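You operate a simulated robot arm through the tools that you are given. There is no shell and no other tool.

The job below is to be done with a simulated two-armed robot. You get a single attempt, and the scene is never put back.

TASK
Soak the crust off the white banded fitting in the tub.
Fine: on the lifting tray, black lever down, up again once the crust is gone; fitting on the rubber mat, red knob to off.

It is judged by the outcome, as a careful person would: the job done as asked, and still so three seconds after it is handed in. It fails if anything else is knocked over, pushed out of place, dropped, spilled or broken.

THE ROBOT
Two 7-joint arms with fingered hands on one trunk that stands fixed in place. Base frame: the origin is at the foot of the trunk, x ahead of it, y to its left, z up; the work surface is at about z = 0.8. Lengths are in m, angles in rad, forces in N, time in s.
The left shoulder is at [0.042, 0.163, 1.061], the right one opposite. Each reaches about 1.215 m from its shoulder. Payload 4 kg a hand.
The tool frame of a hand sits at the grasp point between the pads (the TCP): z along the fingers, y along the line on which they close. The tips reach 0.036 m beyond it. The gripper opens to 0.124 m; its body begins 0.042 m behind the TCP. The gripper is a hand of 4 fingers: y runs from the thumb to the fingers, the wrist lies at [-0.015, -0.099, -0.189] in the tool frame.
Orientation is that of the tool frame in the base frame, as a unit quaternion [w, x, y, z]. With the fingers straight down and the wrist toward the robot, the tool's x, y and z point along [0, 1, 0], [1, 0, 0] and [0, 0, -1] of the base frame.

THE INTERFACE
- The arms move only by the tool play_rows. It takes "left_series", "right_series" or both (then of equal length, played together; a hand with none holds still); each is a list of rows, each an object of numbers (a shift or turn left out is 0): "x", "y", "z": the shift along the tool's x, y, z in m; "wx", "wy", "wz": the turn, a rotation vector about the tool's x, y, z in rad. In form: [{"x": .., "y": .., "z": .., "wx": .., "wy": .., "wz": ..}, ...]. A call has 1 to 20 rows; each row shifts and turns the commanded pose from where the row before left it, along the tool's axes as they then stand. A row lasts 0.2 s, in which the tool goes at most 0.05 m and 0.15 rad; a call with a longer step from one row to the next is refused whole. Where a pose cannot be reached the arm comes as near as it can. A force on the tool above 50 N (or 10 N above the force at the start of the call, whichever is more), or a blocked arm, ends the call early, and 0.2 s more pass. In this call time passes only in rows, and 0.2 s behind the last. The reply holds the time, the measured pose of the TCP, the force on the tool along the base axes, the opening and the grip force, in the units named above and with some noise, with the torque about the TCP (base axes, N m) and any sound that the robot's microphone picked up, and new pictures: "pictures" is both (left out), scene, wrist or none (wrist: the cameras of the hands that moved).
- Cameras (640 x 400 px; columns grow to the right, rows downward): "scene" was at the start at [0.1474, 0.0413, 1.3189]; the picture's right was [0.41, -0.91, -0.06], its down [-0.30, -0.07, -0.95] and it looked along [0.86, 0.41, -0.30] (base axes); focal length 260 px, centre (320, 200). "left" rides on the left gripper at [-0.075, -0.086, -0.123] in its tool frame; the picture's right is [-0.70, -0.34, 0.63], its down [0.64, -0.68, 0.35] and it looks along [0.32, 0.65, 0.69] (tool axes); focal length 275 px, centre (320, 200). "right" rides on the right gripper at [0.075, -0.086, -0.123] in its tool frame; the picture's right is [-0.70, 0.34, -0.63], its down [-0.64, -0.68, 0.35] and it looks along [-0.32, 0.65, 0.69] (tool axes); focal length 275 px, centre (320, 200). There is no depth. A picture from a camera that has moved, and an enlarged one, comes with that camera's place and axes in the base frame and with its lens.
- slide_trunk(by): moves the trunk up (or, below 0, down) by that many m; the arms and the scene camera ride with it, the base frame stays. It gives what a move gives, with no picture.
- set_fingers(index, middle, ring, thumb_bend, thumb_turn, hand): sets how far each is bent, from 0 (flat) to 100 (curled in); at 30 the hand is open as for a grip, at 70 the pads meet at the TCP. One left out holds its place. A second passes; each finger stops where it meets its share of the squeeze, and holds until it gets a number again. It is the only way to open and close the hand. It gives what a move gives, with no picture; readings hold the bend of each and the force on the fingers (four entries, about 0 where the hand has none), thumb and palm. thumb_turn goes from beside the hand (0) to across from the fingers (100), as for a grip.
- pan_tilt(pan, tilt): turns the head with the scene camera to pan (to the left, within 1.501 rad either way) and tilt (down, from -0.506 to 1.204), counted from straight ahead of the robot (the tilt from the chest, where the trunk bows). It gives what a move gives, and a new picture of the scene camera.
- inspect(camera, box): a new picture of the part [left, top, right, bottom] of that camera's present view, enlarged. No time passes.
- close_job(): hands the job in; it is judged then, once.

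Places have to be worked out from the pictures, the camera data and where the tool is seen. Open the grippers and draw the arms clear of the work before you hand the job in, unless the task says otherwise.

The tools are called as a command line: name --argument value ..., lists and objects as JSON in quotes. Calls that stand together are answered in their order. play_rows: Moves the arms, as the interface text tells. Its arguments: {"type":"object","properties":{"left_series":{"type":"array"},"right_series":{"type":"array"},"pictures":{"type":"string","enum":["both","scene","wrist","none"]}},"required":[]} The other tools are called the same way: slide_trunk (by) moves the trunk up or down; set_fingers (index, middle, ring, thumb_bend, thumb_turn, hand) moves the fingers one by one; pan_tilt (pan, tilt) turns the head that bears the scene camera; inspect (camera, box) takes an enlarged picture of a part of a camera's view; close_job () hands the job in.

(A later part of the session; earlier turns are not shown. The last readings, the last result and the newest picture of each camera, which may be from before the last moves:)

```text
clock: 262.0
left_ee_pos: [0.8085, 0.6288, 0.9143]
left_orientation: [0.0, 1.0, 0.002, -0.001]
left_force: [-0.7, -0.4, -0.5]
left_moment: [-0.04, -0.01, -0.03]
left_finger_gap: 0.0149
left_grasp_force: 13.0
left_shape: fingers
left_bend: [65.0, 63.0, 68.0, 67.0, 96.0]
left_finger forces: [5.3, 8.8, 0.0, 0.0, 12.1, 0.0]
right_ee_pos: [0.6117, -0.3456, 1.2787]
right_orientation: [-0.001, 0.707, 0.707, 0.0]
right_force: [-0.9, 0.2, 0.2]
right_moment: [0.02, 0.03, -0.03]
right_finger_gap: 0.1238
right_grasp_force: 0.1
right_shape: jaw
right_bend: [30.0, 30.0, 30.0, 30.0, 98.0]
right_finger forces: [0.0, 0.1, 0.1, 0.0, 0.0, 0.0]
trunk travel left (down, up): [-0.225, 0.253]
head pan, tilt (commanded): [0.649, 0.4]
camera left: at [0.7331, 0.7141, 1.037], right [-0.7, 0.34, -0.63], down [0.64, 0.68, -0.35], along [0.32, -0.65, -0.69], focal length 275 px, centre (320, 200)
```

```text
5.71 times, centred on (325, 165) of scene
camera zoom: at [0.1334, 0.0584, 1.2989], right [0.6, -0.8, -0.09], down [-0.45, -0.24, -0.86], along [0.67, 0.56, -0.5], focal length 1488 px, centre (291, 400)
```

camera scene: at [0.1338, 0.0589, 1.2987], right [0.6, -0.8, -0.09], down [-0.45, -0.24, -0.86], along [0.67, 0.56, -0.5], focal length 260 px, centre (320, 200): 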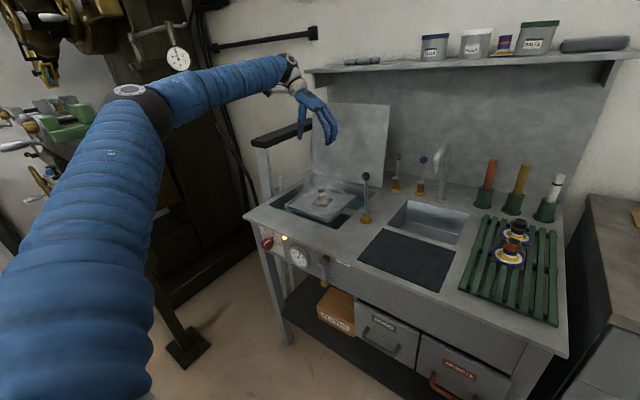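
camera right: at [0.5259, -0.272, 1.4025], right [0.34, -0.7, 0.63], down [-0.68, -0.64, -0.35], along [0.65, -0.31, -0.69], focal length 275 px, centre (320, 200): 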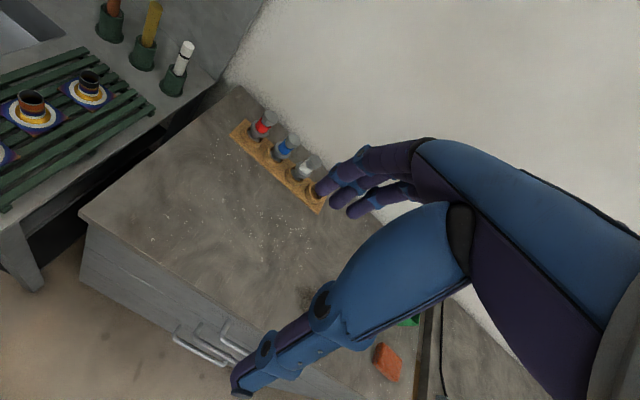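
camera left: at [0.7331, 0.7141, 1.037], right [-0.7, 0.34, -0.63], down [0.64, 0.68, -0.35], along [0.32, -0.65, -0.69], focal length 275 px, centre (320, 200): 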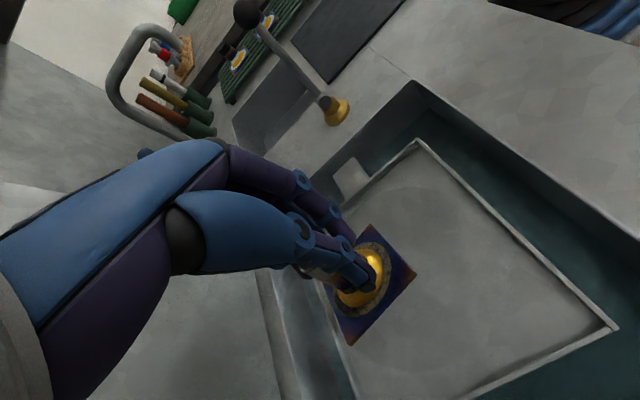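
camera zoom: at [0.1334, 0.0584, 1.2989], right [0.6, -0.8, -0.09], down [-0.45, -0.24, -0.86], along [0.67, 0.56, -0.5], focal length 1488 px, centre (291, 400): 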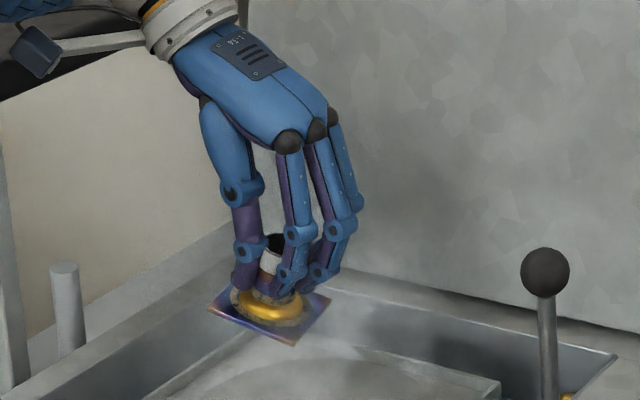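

The fitting is lifted with a firm 12 N grip and only a small tilt. I raise it above lever height and carry it over to the rubber mat (centre about [0.665, 0.227]).

play_rows --left_series '[{"z": -0.02}, {"z": -0.035}, {"z": -0.04}, {"z": -0.04}, {"z": -0.03}, {"x": -0.006, "y": 0.015}, {"x": -0.01, "y": 0.028}, {"x": -0.0125, "y": 0.035}, {"x": -0.0125, "y": 0.035}, {"x": -0.0125, "y": 0.035}, {"x": -0.0125, "y": 0.035}, {"x": -0.0125, "y": 0.035}, {"x": -0.0125, "y": 0.035}, {"x": -0.0125, "y": 0.035}, {"x": -0.0125, "y": 0.035}, {"x": -0.012, "y": 0.033}, {"x": -0.01, "y": 0.028}, {"x": -0.0055, "y": 0.015}]' --pictures "wrist"

pan_tilt --pan 0.3 --tilt 0.5

```text
clock: 265.8
left_ee_pos: [0.6653, 0.2282, 1.0791]
left_orientation: [0.0, 1.0, 0.001, 0.0]
left_force: [0.1, 0.3, -1.8]
left_moment: [0.0, -0.01, -0.02]
left_finger_gap: 0.0139
left_grasp_force: 12.3
left_shape: fingers
left_bend: [66.0, 63.0, 68.0, 68.0, 96.0]
left_finger forces: [5.3, 8.5, 0.0, 0.0, 11.3, 0.0]
right_ee_pos: [0.6113, -0.3462, 1.2772]
right_orientation: [-0.001, 0.707, 0.707, 0.0]
right_force: [-1.0, -0.3, 0.7]
right_moment: [-0.01, 0.0, -0.01]
right_finger_gap: 0.1242
right_grasp_force: 0.0
right_shape: jaw
right_bend: [30.0, 30.0, 30.0, 30.0, 98.0]
right_finger forces: [0.1, 0.0, 0.1, 0.0, 0.0, 0.0]
trunk travel left (down, up): [-0.225, 0.253]
head pan, tilt (commanded): [0.649, 0.4]
camera left: at [0.5902, 0.3151, 1.2022], right [-0.7, 0.34, -0.63], down [0.64, 0.68, -0.35], along [0.32, -0.65, -0.69], focal length 275 px, centre (320, 200)
```

left: 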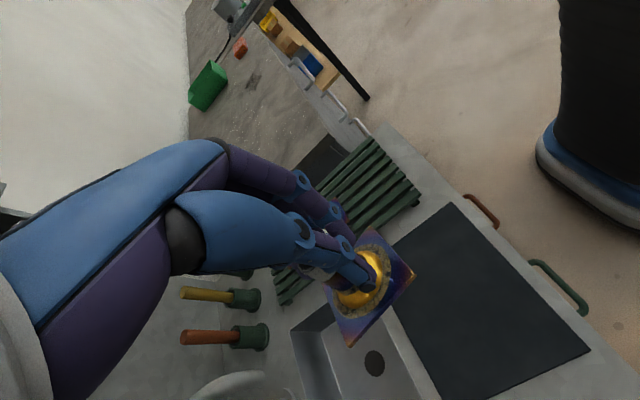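

```text
clock: 266.6
left_ee_pos: [0.6655, 0.2296, 1.0796]
left_orientation: [0.0, 1.0, 0.001, 0.0]
left_force: [0.1, 0.8, -0.9]
left_moment: [-0.01, 0.08, 0.04]
left_finger_gap: 0.0139
left_grasp_force: 12.7
left_shape: fingers
left_bend: [66.0, 63.0, 68.0, 68.0, 96.0]
left_finger forces: [5.3, 8.5, 0.0, 0.0, 11.3, 0.0]
right_ee_pos: [0.6119, -0.3447, 1.2774]
right_orientation: [0.0, 0.707, 0.707, 0.0]
right_force: [-1.0, -0.3, 0.8]
right_moment: [-0.02, 0.02, -0.02]
right_finger_gap: 0.1237
right_grasp_force: 0.1
right_shape: jaw
right_bend: [30.0, 30.0, 30.0, 30.0, 98.0]
right_finger forces: [0.0, 0.0, 0.0, 0.0, 0.1, 0.0]
trunk travel left (down, up): [-0.225, 0.253]
head pan, tilt (commanded): [0.3, 0.499]
camera scene: at [0.1452, 0.0294, 1.2878], right [0.29, -0.96, -0.05], down [-0.59, -0.14, -0.8], along [0.76, 0.26, -0.6], focal length 260 px, centre (320, 200)
```

scene: 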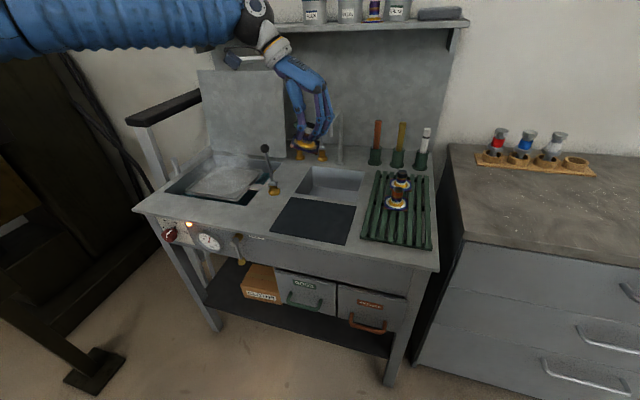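

I'm over the mat. I lower to about 3 cm above it and inspect the flange tilt.

play_rows --left_series '[{"z": 0.02}, {"z": 0.03}, {"z": 0.03}, {"z": 0.03}, {"z": 0.03}, {"z": 0.03}, {"z": 0.015}]' --pictures "both"

inspect --camera "scene" --box '[270, 170, 370, 250]'

inspect --camera "left" --box '[270, 180, 470, 380]'

```text
clock: 268.2
left_ee_pos: [0.6675, 0.2281, 0.894]
left_orientation: [0.001, 1.0, 0.0, 0.001]
left_force: [-0.6, -0.1, -1.6]
left_moment: [0.0, -0.05, -0.01]
left_finger_gap: 0.014
left_grasp_force: 12.1
left_shape: fingers
left_bend: [66.0, 63.0, 68.0, 68.0, 96.0]
left_finger forces: [5.2, 8.3, 0.1, 0.0, 11.3, 0.0]
right_ee_pos: [0.6121, -0.3455, 1.2781]
right_orientation: [-0.001, 0.707, 0.707, -0.001]
right_force: [-0.1, -0.4, 1.1]
right_moment: [0.01, 0.0, 0.02]
right_finger_gap: 0.124
right_grasp_force: 0.1
right_shape: jaw
right_bend: [30.0, 30.0, 30.0, 30.0, 98.0]
right_finger forces: [0.0, 0.0, 0.1, 0.0, 0.0, 0.0]
trunk travel left (down, up): [-0.225, 0.253]
head pan, tilt (commanded): [0.3, 0.499]
camera scene: at [0.1452, 0.0295, 1.2878], right [0.29, -0.96, -0.05], down [-0.59, -0.14, -0.8], along [0.76, 0.26, -0.6], focal length 260 px, centre (320, 200)
camera left: at [0.5914, 0.3143, 1.0161], right [-0.7, 0.34, -0.63], down [0.64, 0.68, -0.35], along [0.32, -0.65, -0.69], focal length 275 px, centre (320, 200)
```

scene: 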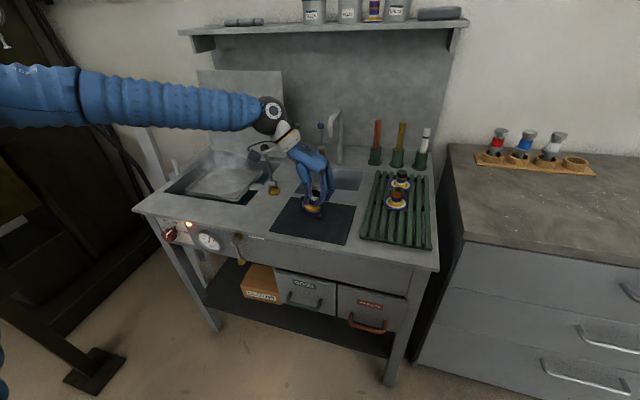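
left: 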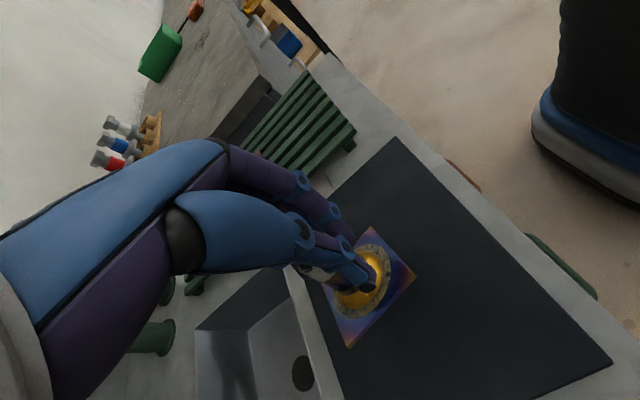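

```text
5.00 times, centred on (320, 210) of scene
camera zoom: at [0.1452, 0.0295, 1.2878], right [0.29, -0.96, -0.05], down [-0.59, -0.14, -0.8], along [0.76, 0.26, -0.6], focal length 1302 px, centre (320, 150)
```

zoom: 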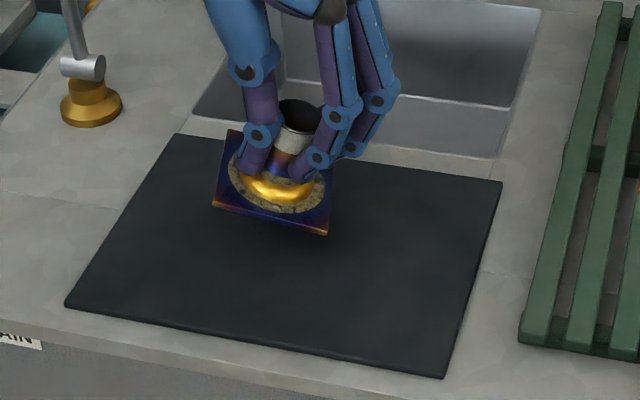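

```text
2.00 times, centred on (370, 280) of left
camera zoom: at [0.5914, 0.3143, 1.0161], right [-0.7, 0.34, -0.63], down [0.64, 0.68, -0.35], along [0.32, -0.65, -0.69], focal length 551 px, centre (220, 40)
```

zoom: 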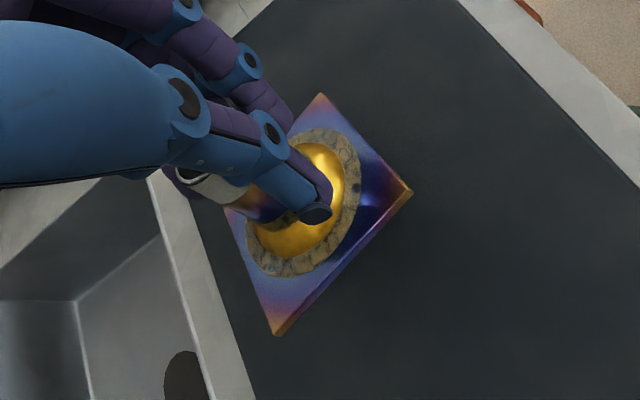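

Against the dark mat the ring shows more detail, so before setting it down I look closely at whether it is a stain or leftover crust.

inspect --camera "left" --box '[325, 220, 405, 330]'

inspect --camera "scene" --box '[300, 190, 340, 222]'

```text
3.64 times, centred on (365, 275) of left
camera zoom: at [0.5914, 0.3143, 1.0161], right [-0.7, 0.34, -0.63], down [0.64, 0.68, -0.35], along [0.32, -0.65, -0.69], focal length 1001 px, centre (156, -73)
```

zoom: 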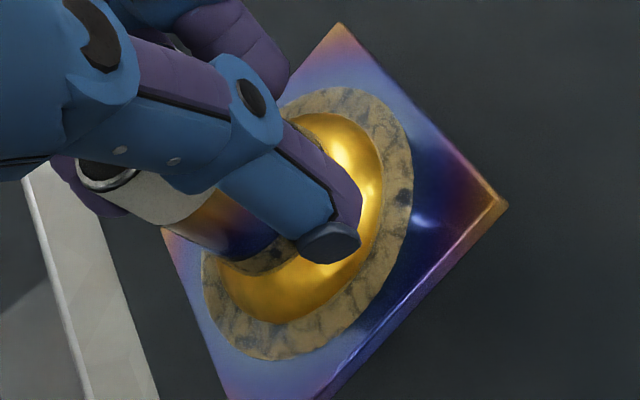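

```text
12.50 times, centred on (320, 206) of scene
camera zoom: at [0.1452, 0.0295, 1.2878], right [0.29, -0.96, -0.05], down [-0.59, -0.14, -0.8], along [0.76, 0.26, -0.6], focal length 3255 px, centre (320, 125)
```

zoom: 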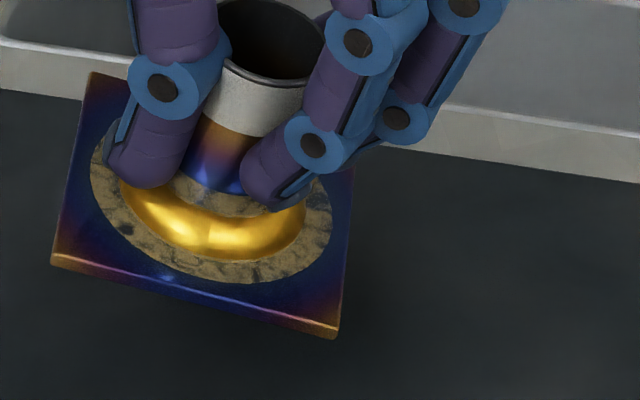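

The ring has changed from white to a matte mottled tan. I zoom as far as useful on its edge to tell whether any raised material is left.

inspect --camera "left" --box '[355, 235, 395, 275]'

inspect --camera "left" --box '[335, 285, 375, 325]'

inspect --camera "scene" --box '[302, 203, 322, 217]'

inspect --camera "scene" --box '[384, 185, 414, 215]'

```text
10.00 times, centred on (375, 255) of left
camera zoom: at [0.5914, 0.3143, 1.0161], right [-0.7, 0.34, -0.63], down [0.64, 0.68, -0.35], along [0.32, -0.65, -0.69], focal length 2753 px, centre (-230, -350)
```

zoom: 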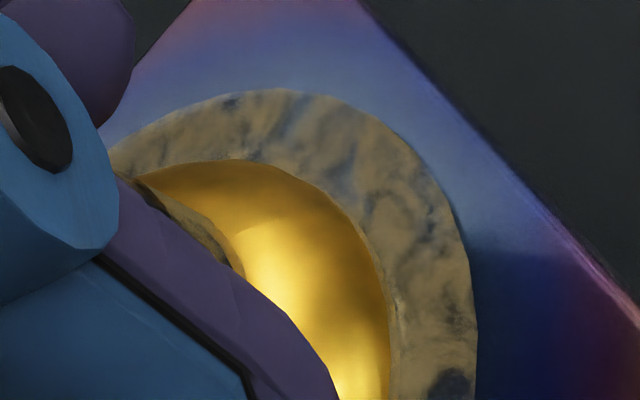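

```text
10.00 times, centred on (355, 305) of left
camera zoom: at [0.5914, 0.3143, 1.0161], right [-0.7, 0.34, -0.63], down [0.64, 0.68, -0.35], along [0.32, -0.65, -0.69], focal length 2753 px, centre (-30, -850)
```

zoom: 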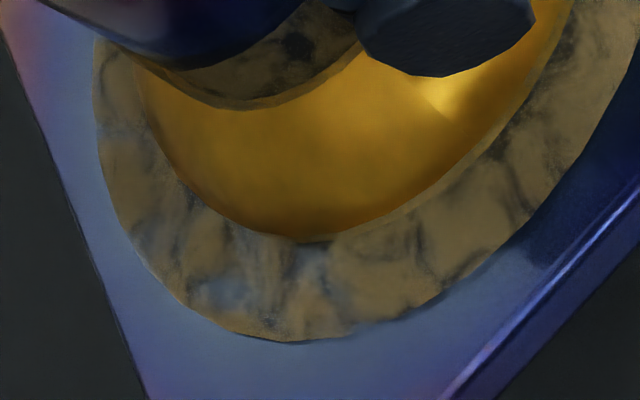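

```text
16.00 times, centred on (312, 210) of scene
camera zoom: at [0.1452, 0.0295, 1.2878], right [0.29, -0.96, -0.05], down [-0.59, -0.14, -0.8], along [0.76, 0.26, -0.6], focal length 4166 px, centre (448, 40)
```

zoom: 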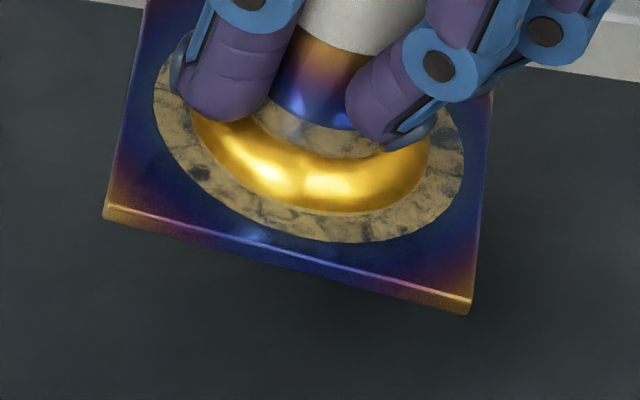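

```text
13.33 times, centred on (399, 200) of scene
camera zoom: at [0.1452, 0.0295, 1.2878], right [0.29, -0.96, -0.05], down [-0.59, -0.14, -0.8], along [0.76, 0.26, -0.6], focal length 3472 px, centre (-733, 200)
```

zoom: 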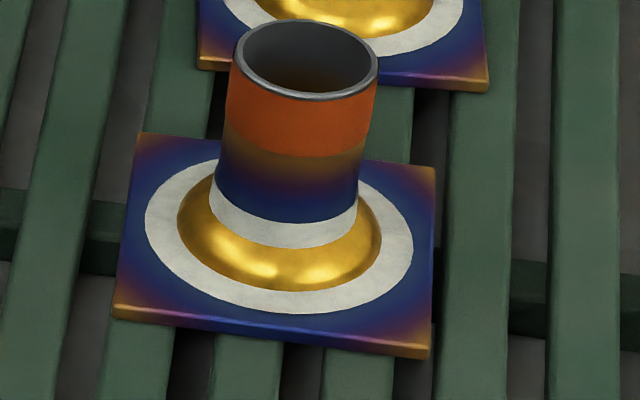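

The residue is a flat film with plate colour showing through, not the solid white of the others. Before deciding on more soaking, I check the thermometer and heater knob.

inspect --camera "scene" --box '[155, 215, 235, 262]'

inspect --camera "scene" --box '[155, 140, 295, 220]'

```text
8.00 times, centred on (195, 238) of scene
camera zoom: at [0.1452, 0.0295, 1.2878], right [0.29, -0.96, -0.05], down [-0.59, -0.14, -0.8], along [0.76, 0.26, -0.6], focal length 2083 px, centre (1320, -108)
```

zoom: 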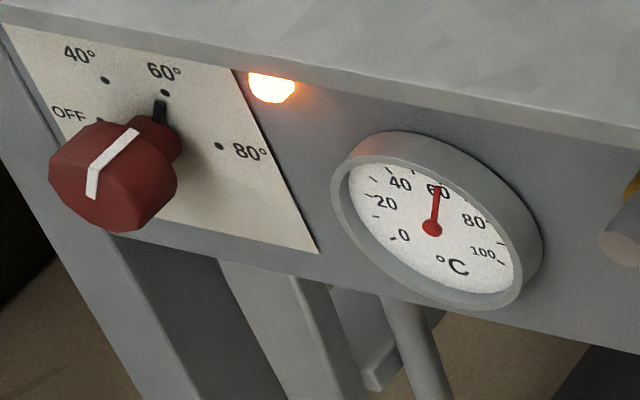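

```text
4.57 times, centred on (225, 180) of scene
camera zoom: at [0.1452, 0.0295, 1.2878], right [0.29, -0.96, -0.05], down [-0.59, -0.14, -0.8], along [0.76, 0.26, -0.6], focal length 1190 px, centre (754, 291)
```

zoom: 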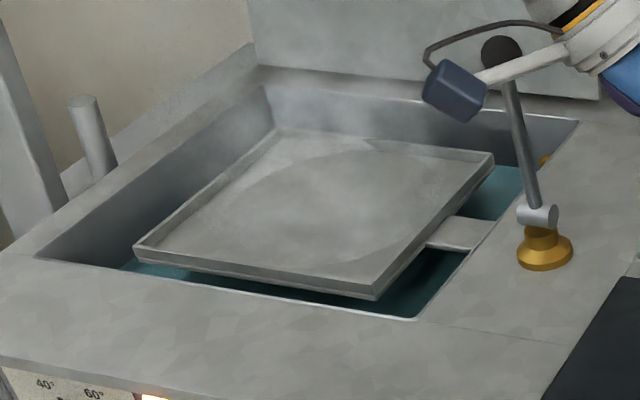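

The bath reads 60 °C with the heater on, so conditions are right. That tan film with bare metal showing through could still be thinned crust, so rather than assume, I'll give it one more uninterrupted soak, longer than any so far. I lift the fitting and carry it back over the tray.

play_rows --left_series '[{"z": -0.02}, {"z": -0.04}, {"z": -0.045}, {"z": -0.045}, {"z": -0.036}, {"x": 0.006, "y": -0.015}, {"x": 0.01, "y": -0.028}, {"x": 0.0125, "y": -0.035}, {"x": 0.0125, "y": -0.035}, {"x": 0.0125, "y": -0.035}, {"x": 0.0125, "y": -0.035}, {"x": 0.0125, "y": -0.035}, {"x": 0.0125, "y": -0.035}, {"x": 0.0125, "y": -0.035}, {"x": 0.0125, "y": -0.035}, {"x": 0.0115, "y": -0.033}, {"x": 0.007, "y": -0.02}, {"x": 0.004, "y": -0.012}]' --pictures "none"

pan_tilt --pan 0.649 --tilt 0.4

play_rows --left_series '[{"z": 0.02}, {"z": 0.035}, {"z": 0.04}, {"z": 0.04}, {"z": 0.035}, {"z": 0.02}, {"wx": -0.05, "wy": 0.05}, {"wx": -0.05, "wy": 0.05}]' --pictures "wrist"

inspect --camera "scene" --box '[285, 150, 365, 215]'

```text
clock: 272.1
left_ee_pos: [0.807, 0.6188, 1.0819]
left_orientation: [0.0, 1.0, 0.0, -0.001]
left_force: [-0.6, 0.8, -1.8]
left_moment: [0.0, 0.02, 0.02]
left_finger_gap: 0.0129
left_grasp_force: 11.6
left_shape: fingers
left_bend: [66.0, 63.0, 68.0, 68.0, 96.0]
left_finger forces: [5.0, 8.1, 0.0, 0.0, 10.6, 0.1]
right_ee_pos: [0.6117, -0.345, 1.2776]
right_orientation: [-0.001, 0.707, 0.708, -0.001]
right_force: [-0.4, 0.5, 0.2]
right_moment: [0.02, 0.02, 0.01]
right_finger_gap: 0.124
right_grasp_force: 0.0
right_shape: jaw
right_bend: [30.0, 30.0, 30.0, 30.0, 98.0]
right_finger forces: [0.0, 0.0, 0.0, 0.0, 0.0, 0.0]
trunk travel left (down, up): [-0.225, 0.253]
head pan, tilt (commanded): [0.3, 0.499]
```

```text
clock: 272.9
left_ee_pos: [0.8071, 0.6197, 1.0823]
left_orientation: [-0.001, 1.0, 0.001, -0.001]
left_force: [0.9, 0.6, -2.5]
left_moment: [-0.02, 0.0, 0.0]
left_finger_gap: 0.013
left_grasp_force: 11.6
left_shape: fingers
left_bend: [66.0, 63.0, 68.0, 68.0, 96.0]
left_finger forces: [5.1, 8.1, 0.0, 0.0, 10.5, 0.0]
right_ee_pos: [0.6124, -0.3466, 1.279]
right_orientation: [-0.001, 0.707, 0.707, -0.001]
right_force: [-0.1, 0.9, 0.0]
right_moment: [0.04, 0.0, 0.04]
right_finger_gap: 0.1241
right_grasp_force: 0.0
right_shape: jaw
right_bend: [30.0, 30.0, 30.0, 30.0, 98.0]
right_finger forces: [0.1, 0.1, 0.1, 0.0, 0.0, 0.0]
trunk travel left (down, up): [-0.225, 0.253]
head pan, tilt (commanded): [0.649, 0.4]
camera scene: at [0.1338, 0.0586, 1.2987], right [0.6, -0.8, -0.09], down [-0.45, -0.24, -0.86], along [0.67, 0.56, -0.5], focal length 260 px, centre (320, 200)
```

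scene: 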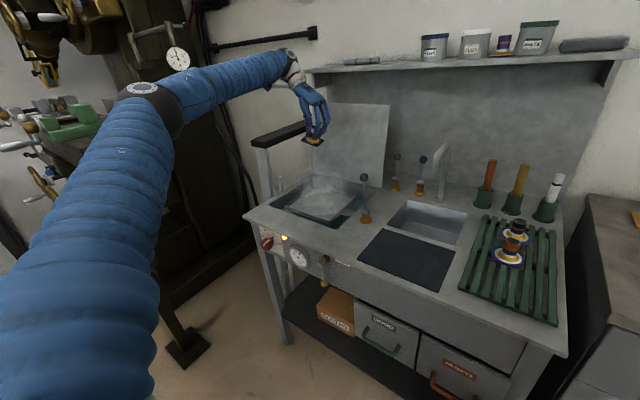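

```text
clock: 274.7
left_ee_pos: [0.8042, 0.6169, 0.8908]
left_orientation: [0.05, 0.998, 0.001, 0.05]
left_force: [0.0, 0.1, -2.2]
left_moment: [0.0, 0.03, 0.02]
left_finger_gap: 0.0128
left_grasp_force: 11.9
left_shape: fingers
left_bend: [66.0, 63.0, 68.0, 68.0, 96.0]
left_finger forces: [4.7, 8.0, 0.1, 0.0, 10.5, 0.0]
right_ee_pos: [0.6117, -0.3463, 1.2781]
right_orientation: [-0.001, 0.707, 0.707, -0.001]
right_force: [0.3, -0.6, -0.4]
right_moment: [0.0, 0.04, -0.01]
right_finger_gap: 0.1238
right_grasp_force: 0.0
right_shape: jaw
right_bend: [30.0, 30.0, 30.0, 30.0, 98.0]
right_finger forces: [0.0, 0.0, 0.0, 0.0, 0.1, 0.1]
trunk travel left (down, up): [-0.225, 0.253]
head pan, tilt (commanded): [0.649, 0.4]
camera left: at [0.7176, 0.7139, 0.9958], right [-0.63, 0.27, -0.73], down [0.68, 0.65, -0.35], along [0.38, -0.71, -0.59], focal length 275 px, centre (320, 200)
```

left: 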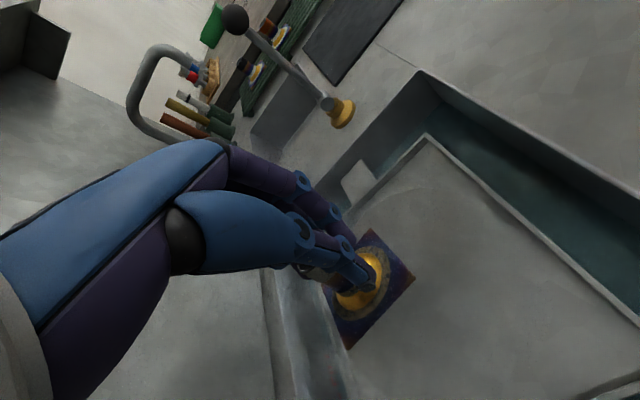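

```text
6.15 times, centred on (325, 182) of scene
camera zoom: at [0.1338, 0.0587, 1.2988], right [0.6, -0.8, -0.09], down [-0.45, -0.24, -0.86], along [0.67, 0.56, -0.5], focal length 1602 px, centre (289, 308)
```

zoom: 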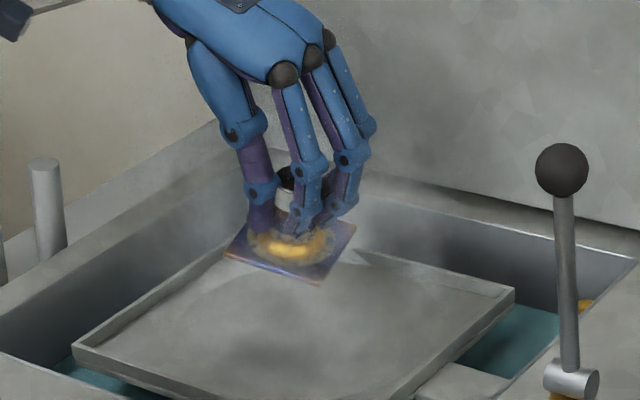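

The flange is nearly level. I lower it vertically toward the tray.

play_rows --left_series '[{"x": -0.0013, "y": -0.0013, "z": 0.0132}, {"x": -0.0013, "y": -0.0013, "z": 0.0132}, {"x": -0.001, "y": -0.001, "z": 0.0099}, {"x": -0.0004, "y": -0.0004, "z": 0.004}]' --pictures "none"

inspect --camera "left" --box '[270, 180, 470, 380]'

inspect --camera "scene" --box '[285, 160, 365, 220]'

```text
clock: 275.7
left_ee_pos: [0.8041, 0.6172, 0.8493]
left_orientation: [0.05, 0.997, 0.001, 0.05]
left_force: [0.1, -0.1, -0.7]
left_moment: [0.01, 0.02, -0.02]
left_finger_gap: 0.0128
left_grasp_force: 11.8
left_shape: fingers
left_bend: [66.0, 63.0, 68.0, 68.0, 96.0]
left_finger forces: [4.8, 7.9, 0.0, 0.0, 10.6, 0.0]
right_ee_pos: [0.6124, -0.3454, 1.2786]
right_orientation: [0.0, 0.708, 0.706, -0.001]
right_force: [0.0, 0.2, -0.2]
right_moment: [-0.03, -0.01, 0.01]
right_finger_gap: 0.1237
right_grasp_force: 0.2
right_shape: jaw
right_bend: [30.0, 30.0, 30.0, 30.0, 98.0]
right_finger forces: [0.1, 0.1, 0.0, 0.1, 0.0, 0.0]
trunk travel left (down, up): [-0.225, 0.253]
head pan, tilt (commanded): [0.649, 0.4]
```

```text
2.00 times, centred on (370, 280) of left
camera zoom: at [0.7176, 0.7146, 0.9547], right [-0.63, 0.27, -0.73], down [0.68, 0.65, -0.35], along [0.38, -0.71, -0.59], focal length 551 px, centre (220, 40)
```

zoom: 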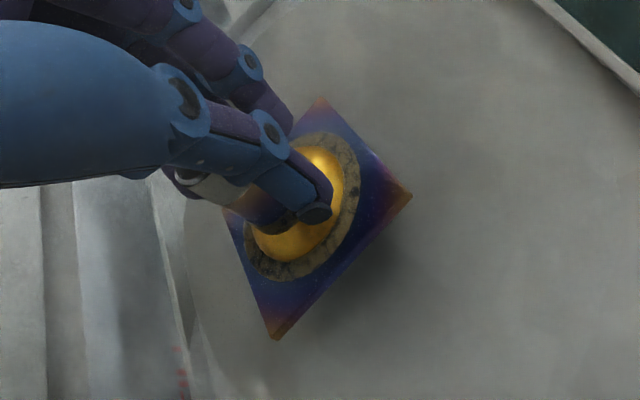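

```text
6.67 times, centred on (325, 190) of scene
camera zoom: at [0.1336, 0.0586, 1.2988], right [0.6, -0.8, -0.09], down [-0.45, -0.24, -0.86], along [0.67, 0.56, -0.5], focal length 1736 px, centre (287, 267)
```

zoom: 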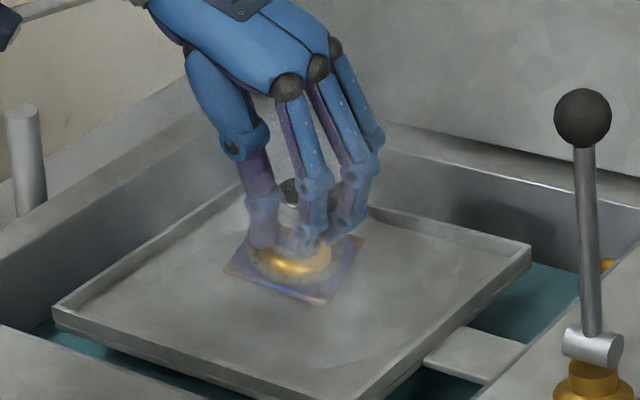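

It's about a centimetre above the tray. I ease down in small steps until contact.

play_rows --left_series '[{"x": -0.0003, "y": -0.0003, "z": 0.003}, {"x": -0.0002, "y": -0.0002, "z": 0.002}]' --pictures "none"

play_rows --left_series '[{"x": -0.0002, "y": -0.0002, "z": 0.0015}, {"x": -0.0002, "y": -0.0002, "z": 0.0015}]' --pictures "none"

inspect --camera "left" --box '[270, 180, 470, 380]'

```text
clock: 276.3
left_ee_pos: [0.8028, 0.6183, 0.8441]
left_orientation: [0.05, 0.998, 0.002, 0.05]
left_force: [0.7, 0.2, -0.2]
left_moment: [-0.01, -0.01, -0.03]
left_finger_gap: 0.0127
left_grasp_force: 11.7
left_shape: fingers
left_bend: [66.0, 63.0, 68.0, 68.0, 96.0]
left_finger forces: [4.7, 7.9, 0.1, 0.0, 10.9, 0.1]
right_ee_pos: [0.6123, -0.3444, 1.2787]
right_orientation: [0.0, 0.707, 0.707, 0.0]
right_force: [0.4, 0.6, 0.4]
right_moment: [0.0, -0.02, -0.01]
right_finger_gap: 0.1236
right_grasp_force: 0.1
right_shape: jaw
right_bend: [30.0, 30.0, 30.0, 30.0, 98.0]
right_finger forces: [0.0, 0.0, 0.1, 0.0, 0.0, 0.0]
trunk travel left (down, up): [-0.225, 0.253]
head pan, tilt (commanded): [0.649, 0.4]
```

```text
clock: 276.9
left_ee_pos: [0.8044, 0.6177, 0.8412]
left_orientation: [0.05, 0.998, 0.001, 0.049]
left_force: [1.2, 0.9, 1.9]
left_moment: [-0.08, 0.02, 0.02]
left_finger_gap: 0.0125
left_grasp_force: 11.2
left_shape: fingers
left_bend: [66.0, 63.0, 68.0, 68.0, 96.0]
left_finger forces: [4.6, 7.8, 0.1, 0.0, 11.1, 0.0]
right_ee_pos: [0.6108, -0.3469, 1.2791]
right_orientation: [0.0, 0.707, 0.707, -0.001]
right_force: [-0.8, 0.1, 0.1]
right_moment: [0.0, 0.02, -0.04]
right_finger_gap: 0.1239
right_grasp_force: 0.2
right_shape: jaw
right_bend: [30.0, 30.0, 30.0, 30.0, 98.0]
right_finger forces: [0.1, 0.1, 0.0, 0.1, 0.0, 0.1]
trunk travel left (down, up): [-0.225, 0.253]
head pan, tilt (commanded): [0.649, 0.4]
```

```text
2.00 times, centred on (370, 280) of left
camera zoom: at [0.7167, 0.7146, 0.9473], right [-0.63, 0.27, -0.73], down [0.68, 0.65, -0.35], along [0.38, -0.71, -0.59], focal length 551 px, centre (220, 40)
```

zoom: 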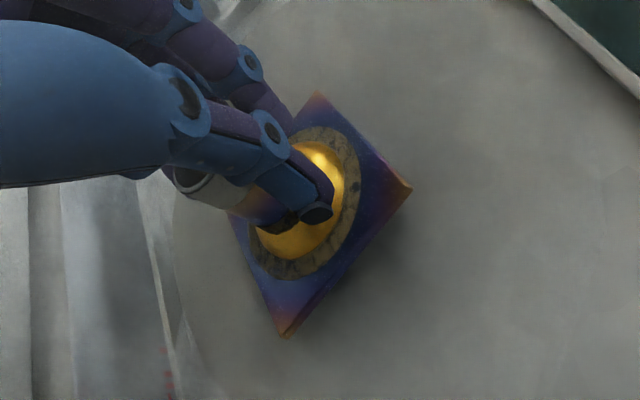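

Contact has started at one edge. I go 2 mm further to seat it and then release in stages.

play_rows --left_series '[{"x": -0.0002, "y": -0.0002, "z": 0.0015}, {"x": -0.0001, "y": -0.0001, "z": 0.001}]' --pictures "none"

set_fingers --hand "left" --index 58 --middle 58 --ring 58 --thumb_bend 60

set_fingers --hand "left" --index 35 --middle 35 --ring 35 --thumb_bend 35

inspect --camera "scene" --box '[285, 160, 365, 220]'

```text
clock: 277.5
left_ee_pos: [0.8034, 0.6176, 0.8387]
left_orientation: [0.05, 0.998, 0.002, 0.05]
left_force: [-0.9, 1.0, 0.7]
left_moment: [-0.05, 0.0, -0.03]
left_finger_gap: 0.0117
left_grasp_force: 10.8
left_shape: fingers
left_bend: [66.0, 64.0, 68.0, 68.0, 96.0]
left_finger forces: [4.6, 7.4, 0.2, 0.0, 9.3, 0.0]
right_ee_pos: [0.6124, -0.3453, 1.2789]
right_orientation: [-0.001, 0.708, 0.706, -0.001]
right_force: [-0.1, -0.2, 1.0]
right_moment: [-0.02, -0.01, 0.01]
right_finger_gap: 0.1238
right_grasp_force: 0.0
right_shape: jaw
right_bend: [30.0, 30.0, 30.0, 30.0, 98.0]
right_finger forces: [0.1, 0.0, 0.1, 0.1, 0.0, 0.1]
trunk travel left (down, up): [-0.225, 0.253]
head pan, tilt (commanded): [0.649, 0.4]
```

```text
clock: 278.5
left_ee_pos: [0.8041, 0.6168, 0.839]
left_orientation: [0.05, 0.998, 0.001, 0.05]
left_force: [-0.6, 0.3, -0.1]
left_moment: [0.01, -0.02, 0.01]
left_finger_gap: 0.0356
left_grasp_force: 0.1
left_shape: fingers
left_bend: [57.0, 57.0, 57.0, 60.0, 97.0]
left_finger forces: [0.0, 0.0, 0.0, 0.0, 0.1, 0.0]
right_ee_pos: [0.6122, -0.345, 1.2785]
right_orientation: [0.0, 0.707, 0.707, -0.001]
right_force: [-0.6, 0.7, -1.6]
right_moment: [-0.01, 0.03, -0.01]
right_finger_gap: 0.1235
right_grasp_force: 0.1
right_shape: jaw
right_bend: [30.0, 30.0, 30.0, 30.0, 98.0]
right_finger forces: [0.0, 0.0, 0.1, 0.1, 0.0, 0.0]
trunk travel left (down, up): [-0.225, 0.253]
head pan, tilt (commanded): [0.649, 0.4]
```

```text
clock: 279.5
left_ee_pos: [0.8043, 0.6171, 0.839]
left_orientation: [0.049, 0.998, -0.001, 0.049]
left_force: [0.0, -0.3, 0.5]
left_moment: [0.02, 0.01, 0.02]
left_finger_gap: 0.1083
left_grasp_force: 0.0
left_shape: fingers
left_bend: [35.0, 35.0, 35.0, 35.0, 97.0]
left_finger forces: [0.0, 0.0, 0.1, 0.0, 0.1, 0.0]
right_ee_pos: [0.6122, -0.3464, 1.2783]
right_orientation: [0.0, 0.708, 0.706, -0.001]
right_force: [0.4, 0.0, 0.7]
right_moment: [0.01, 0.02, -0.01]
right_finger_gap: 0.1236
right_grasp_force: 0.1
right_shape: jaw
right_bend: [30.0, 30.0, 30.0, 30.0, 98.0]
right_finger forces: [0.0, 0.1, 0.0, 0.0, 0.0, 0.0]
trunk travel left (down, up): [-0.225, 0.253]
head pan, tilt (commanded): [0.649, 0.4]
```

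```text
6.67 times, centred on (325, 190) of scene
camera zoom: at [0.1335, 0.0586, 1.2988], right [0.6, -0.8, -0.09], down [-0.45, -0.24, -0.86], along [0.67, 0.56, -0.5], focal length 1736 px, centre (287, 267)
```

zoom: 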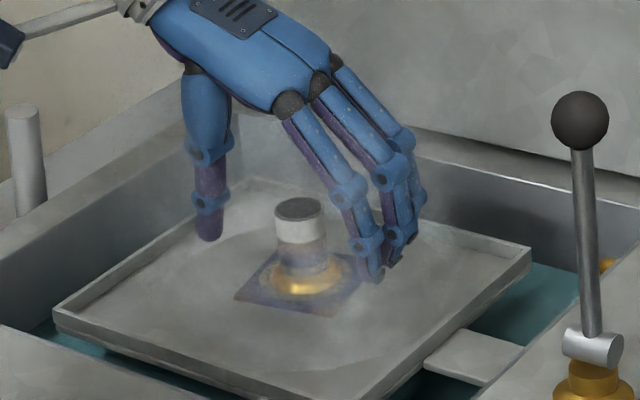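

It stands upright on the tray. I rise straight up, return to the raking pose behind the lever, and lower it again.

play_rows --left_series '[{"x": 0.002, "y": 0.002, "z": -0.0198}, {"x": 0.003, "y": 0.003, "z": -0.0297}, {"x": 0.003, "y": 0.003, "z": -0.0297}, {"x": 0.003, "y": 0.003, "z": -0.0297}, {"x": 0.003, "y": 0.003, "z": -0.0297}, {"x": 0.003, "y": 0.003, "z": -0.0297}, {"wx": 0.05, "wy": -0.05}, {"wx": 0.05, "wy": -0.05}, {"x": -0.0132, "y": 0.03, "z": -0.015}, {"x": -0.0132, "y": 0.036, "z": -0.015}, {"x": -0.0132, "y": 0.036, "z": -0.015}, {"x": -0.0132, "y": 0.036, "z": -0.01}, {"x": -0.0132, "y": 0.036, "z": -0.01}]' --pictures "none"

play_rows --left_series '[{"wz": -0.1428}, {"wz": -0.1428}, {"wz": -0.1428}, {"wz": -0.1428}, {"wz": -0.1428}, {"wz": -0.1428}, {"wz": -0.1428}, {"wz": -0.1428}, {"wz": -0.1428}, {"wz": -0.1428}, {"wz": -0.1428}]' --pictures "none"

```text
clock: 282.3
left_ee_pos: [0.7388, 0.4423, 1.0737]
left_orientation: [0.0, 1.0, 0.002, -0.001]
left_force: [0.1, 0.5, 0.8]
left_moment: [0.05, 0.0, -0.03]
left_finger_gap: 0.1081
left_grasp_force: 0.1
left_shape: fingers
left_bend: [35.0, 35.0, 35.0, 35.0, 97.0]
left_finger forces: [0.0, 0.0, 0.0, 0.1, 0.1, 0.1]
right_ee_pos: [0.6118, -0.3462, 1.2783]
right_orientation: [0.0, 0.707, 0.707, -0.001]
right_force: [-0.5, -0.4, -0.3]
right_moment: [0.02, -0.05, 0.0]
right_finger_gap: 0.1239
right_grasp_force: 0.0
right_shape: jaw
right_bend: [30.0, 30.0, 30.0, 30.0, 98.0]
right_finger forces: [0.1, 0.1, 0.1, 0.0, 0.0, 0.0]
trunk travel left (down, up): [-0.225, 0.253]
head pan, tilt (commanded): [0.649, 0.4]
```

```text
clock: 284.7
left_ee_pos: [0.7374, 0.4433, 1.0748]
left_orientation: [-0.001, 0.706, 0.708, 0.001]
left_force: [-0.6, -0.3, 0.5]
left_moment: [0.01, 0.0, 0.0]
left_finger_gap: 0.1082
left_grasp_force: 0.0
left_shape: fingers
left_bend: [35.0, 35.0, 35.0, 35.0, 97.0]
left_finger forces: [0.1, 0.0, 0.0, 0.1, 0.1, 0.0]
right_ee_pos: [0.6119, -0.3467, 1.2785]
right_orientation: [0.001, 0.707, 0.707, 0.0]
right_force: [0.1, 1.2, -0.3]
right_moment: [0.05, -0.02, -0.01]
right_finger_gap: 0.1237
right_grasp_force: 0.2
right_shape: jaw
right_bend: [30.0, 30.0, 30.0, 30.0, 98.0]
right_finger forces: [0.0, 0.0, 0.1, 0.1, 0.1, 0.1]
trunk travel left (down, up): [-0.225, 0.253]
head pan, tilt (commanded): [0.649, 0.4]
```

I'm at the same pose as the earlier successful pulls. I go behind the ball and pull the lever to about 45°, then down to the stop.

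play_rows --left_series '[{"x": -0.0275, "y": -0.004}, {"x": -0.0275, "y": -0.004}, {"z": 0.03}, {"z": 0.03}, {"z": 0.03}, {"z": 0.008}, {"y": -0.008}, {"y": -0.008}, {"y": -0.008}, {"y": -0.008}, {"y": -0.008}, {"y": -0.0085, "z": 0.001}, {"y": -0.0085, "z": 0.0015}, {"y": -0.0085, "z": 0.002}, {"y": -0.008, "z": 0.0025}, {"y": -0.0075, "z": 0.0035}, {"y": -0.0075, "z": 0.004}, {"y": -0.0075, "z": 0.004}, {"y": -0.007, "z": 0.0042}]' --pictures "none"

inspect --camera "scene" --box '[265, 150, 405, 230]'

```text
clock: 288.7
left_ee_pos: [0.6272, 0.3869, 0.9536]
left_orientation: [-0.001, 0.707, 0.708, 0.0]
left_force: [3.4, 1.7, 0.9]
left_moment: [0.04, -0.12, 0.05]
left_finger_gap: 0.1086
left_grasp_force: 1.3
left_shape: fingers
left_bend: [35.0, 33.0, 35.0, 35.0, 97.0]
left_finger forces: [0.0, 2.4, 0.1, 0.0, 0.0, 0.0]
right_ee_pos: [0.6113, -0.344, 1.2776]
right_orientation: [0.0, 0.707, 0.707, 0.0]
right_force: [0.4, 0.0, -0.2]
right_moment: [0.0, -0.01, 0.01]
right_finger_gap: 0.1238
right_grasp_force: 0.1
right_shape: jaw
right_bend: [30.0, 30.0, 30.0, 30.0, 98.0]
right_finger forces: [0.0, 0.0, 0.0, 0.0, 0.0, 0.1]
trunk travel left (down, up): [-0.225, 0.253]
head pan, tilt (commanded): [0.649, 0.4]
```

```text
4.57 times, centred on (335, 190) of scene
camera zoom: at [0.1335, 0.0587, 1.2988], right [0.6, -0.8, -0.09], down [-0.45, -0.24, -0.86], along [0.67, 0.56, -0.5], focal length 1190 px, centre (251, 246)
```

zoom: 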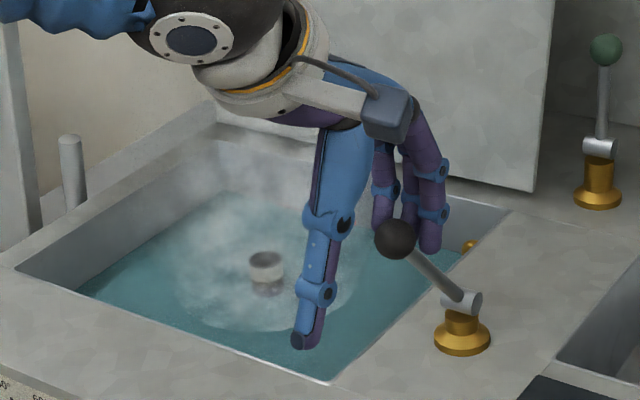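

play_rows --left_series '[{"y": -0.0066, "z": 0.0053}, {"y": -0.0066, "z": 0.0055}, {"y": -0.0065, "z": 0.006}, {"y": -0.0064, "z": 0.006}, {"y": -0.006, "z": 0.006}, {"y": -0.005, "z": 0.0065}, {"y": -0.005, "z": 0.0065}, {"y": -0.004, "z": 0.006}, {"y": -0.003, "z": 0.004}, {"y": 0.006}, {"y": 0.008, "z": -0.004}, {"z": -0.02}, {"z": -0.03}, {"z": -0.04}, {"z": -0.04}, {"z": -0.04}]' --pictures "none"

inspect --camera "scene" --box '[265, 160, 405, 240]'

```text
clock: 292.1
left_ee_pos: [0.5929, 0.385, 1.078]
left_orientation: [0.0, 0.706, 0.708, -0.001]
left_force: [-0.2, -0.2, -0.1]
left_moment: [0.02, 0.01, 0.0]
left_finger_gap: 0.1085
left_grasp_force: 0.1
left_shape: fingers
left_bend: [35.0, 35.0, 35.0, 35.0, 97.0]
left_finger forces: [0.0, 0.0, 0.0, 0.1, 0.1, 0.0]
right_ee_pos: [0.6118, -0.3467, 1.2777]
right_orientation: [0.0, 0.707, 0.707, 0.0]
right_force: [0.4, -0.7, 0.1]
right_moment: [0.04, 0.02, 0.02]
right_finger_gap: 0.1236
right_grasp_force: 0.1
right_shape: jaw
right_bend: [30.0, 30.0, 30.0, 30.0, 98.0]
right_finger forces: [0.0, 0.0, 0.0, 0.1, 0.0, 0.1]
trunk travel left (down, up): [-0.225, 0.253]
head pan, tilt (commanded): [0.649, 0.4]
```

```text
4.57 times, centred on (335, 200) of scene
camera zoom: at [0.1327, 0.0579, 1.299], right [0.6, -0.8, -0.09], down [-0.45, -0.23, -0.86], along [0.67, 0.56, -0.5], focal length 1190 px, centre (251, 200)
```

zoom: 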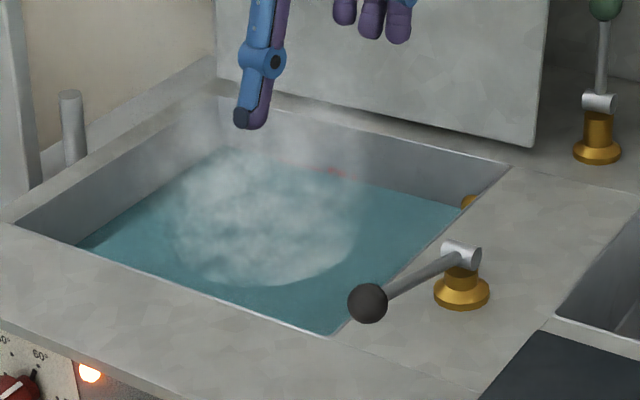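

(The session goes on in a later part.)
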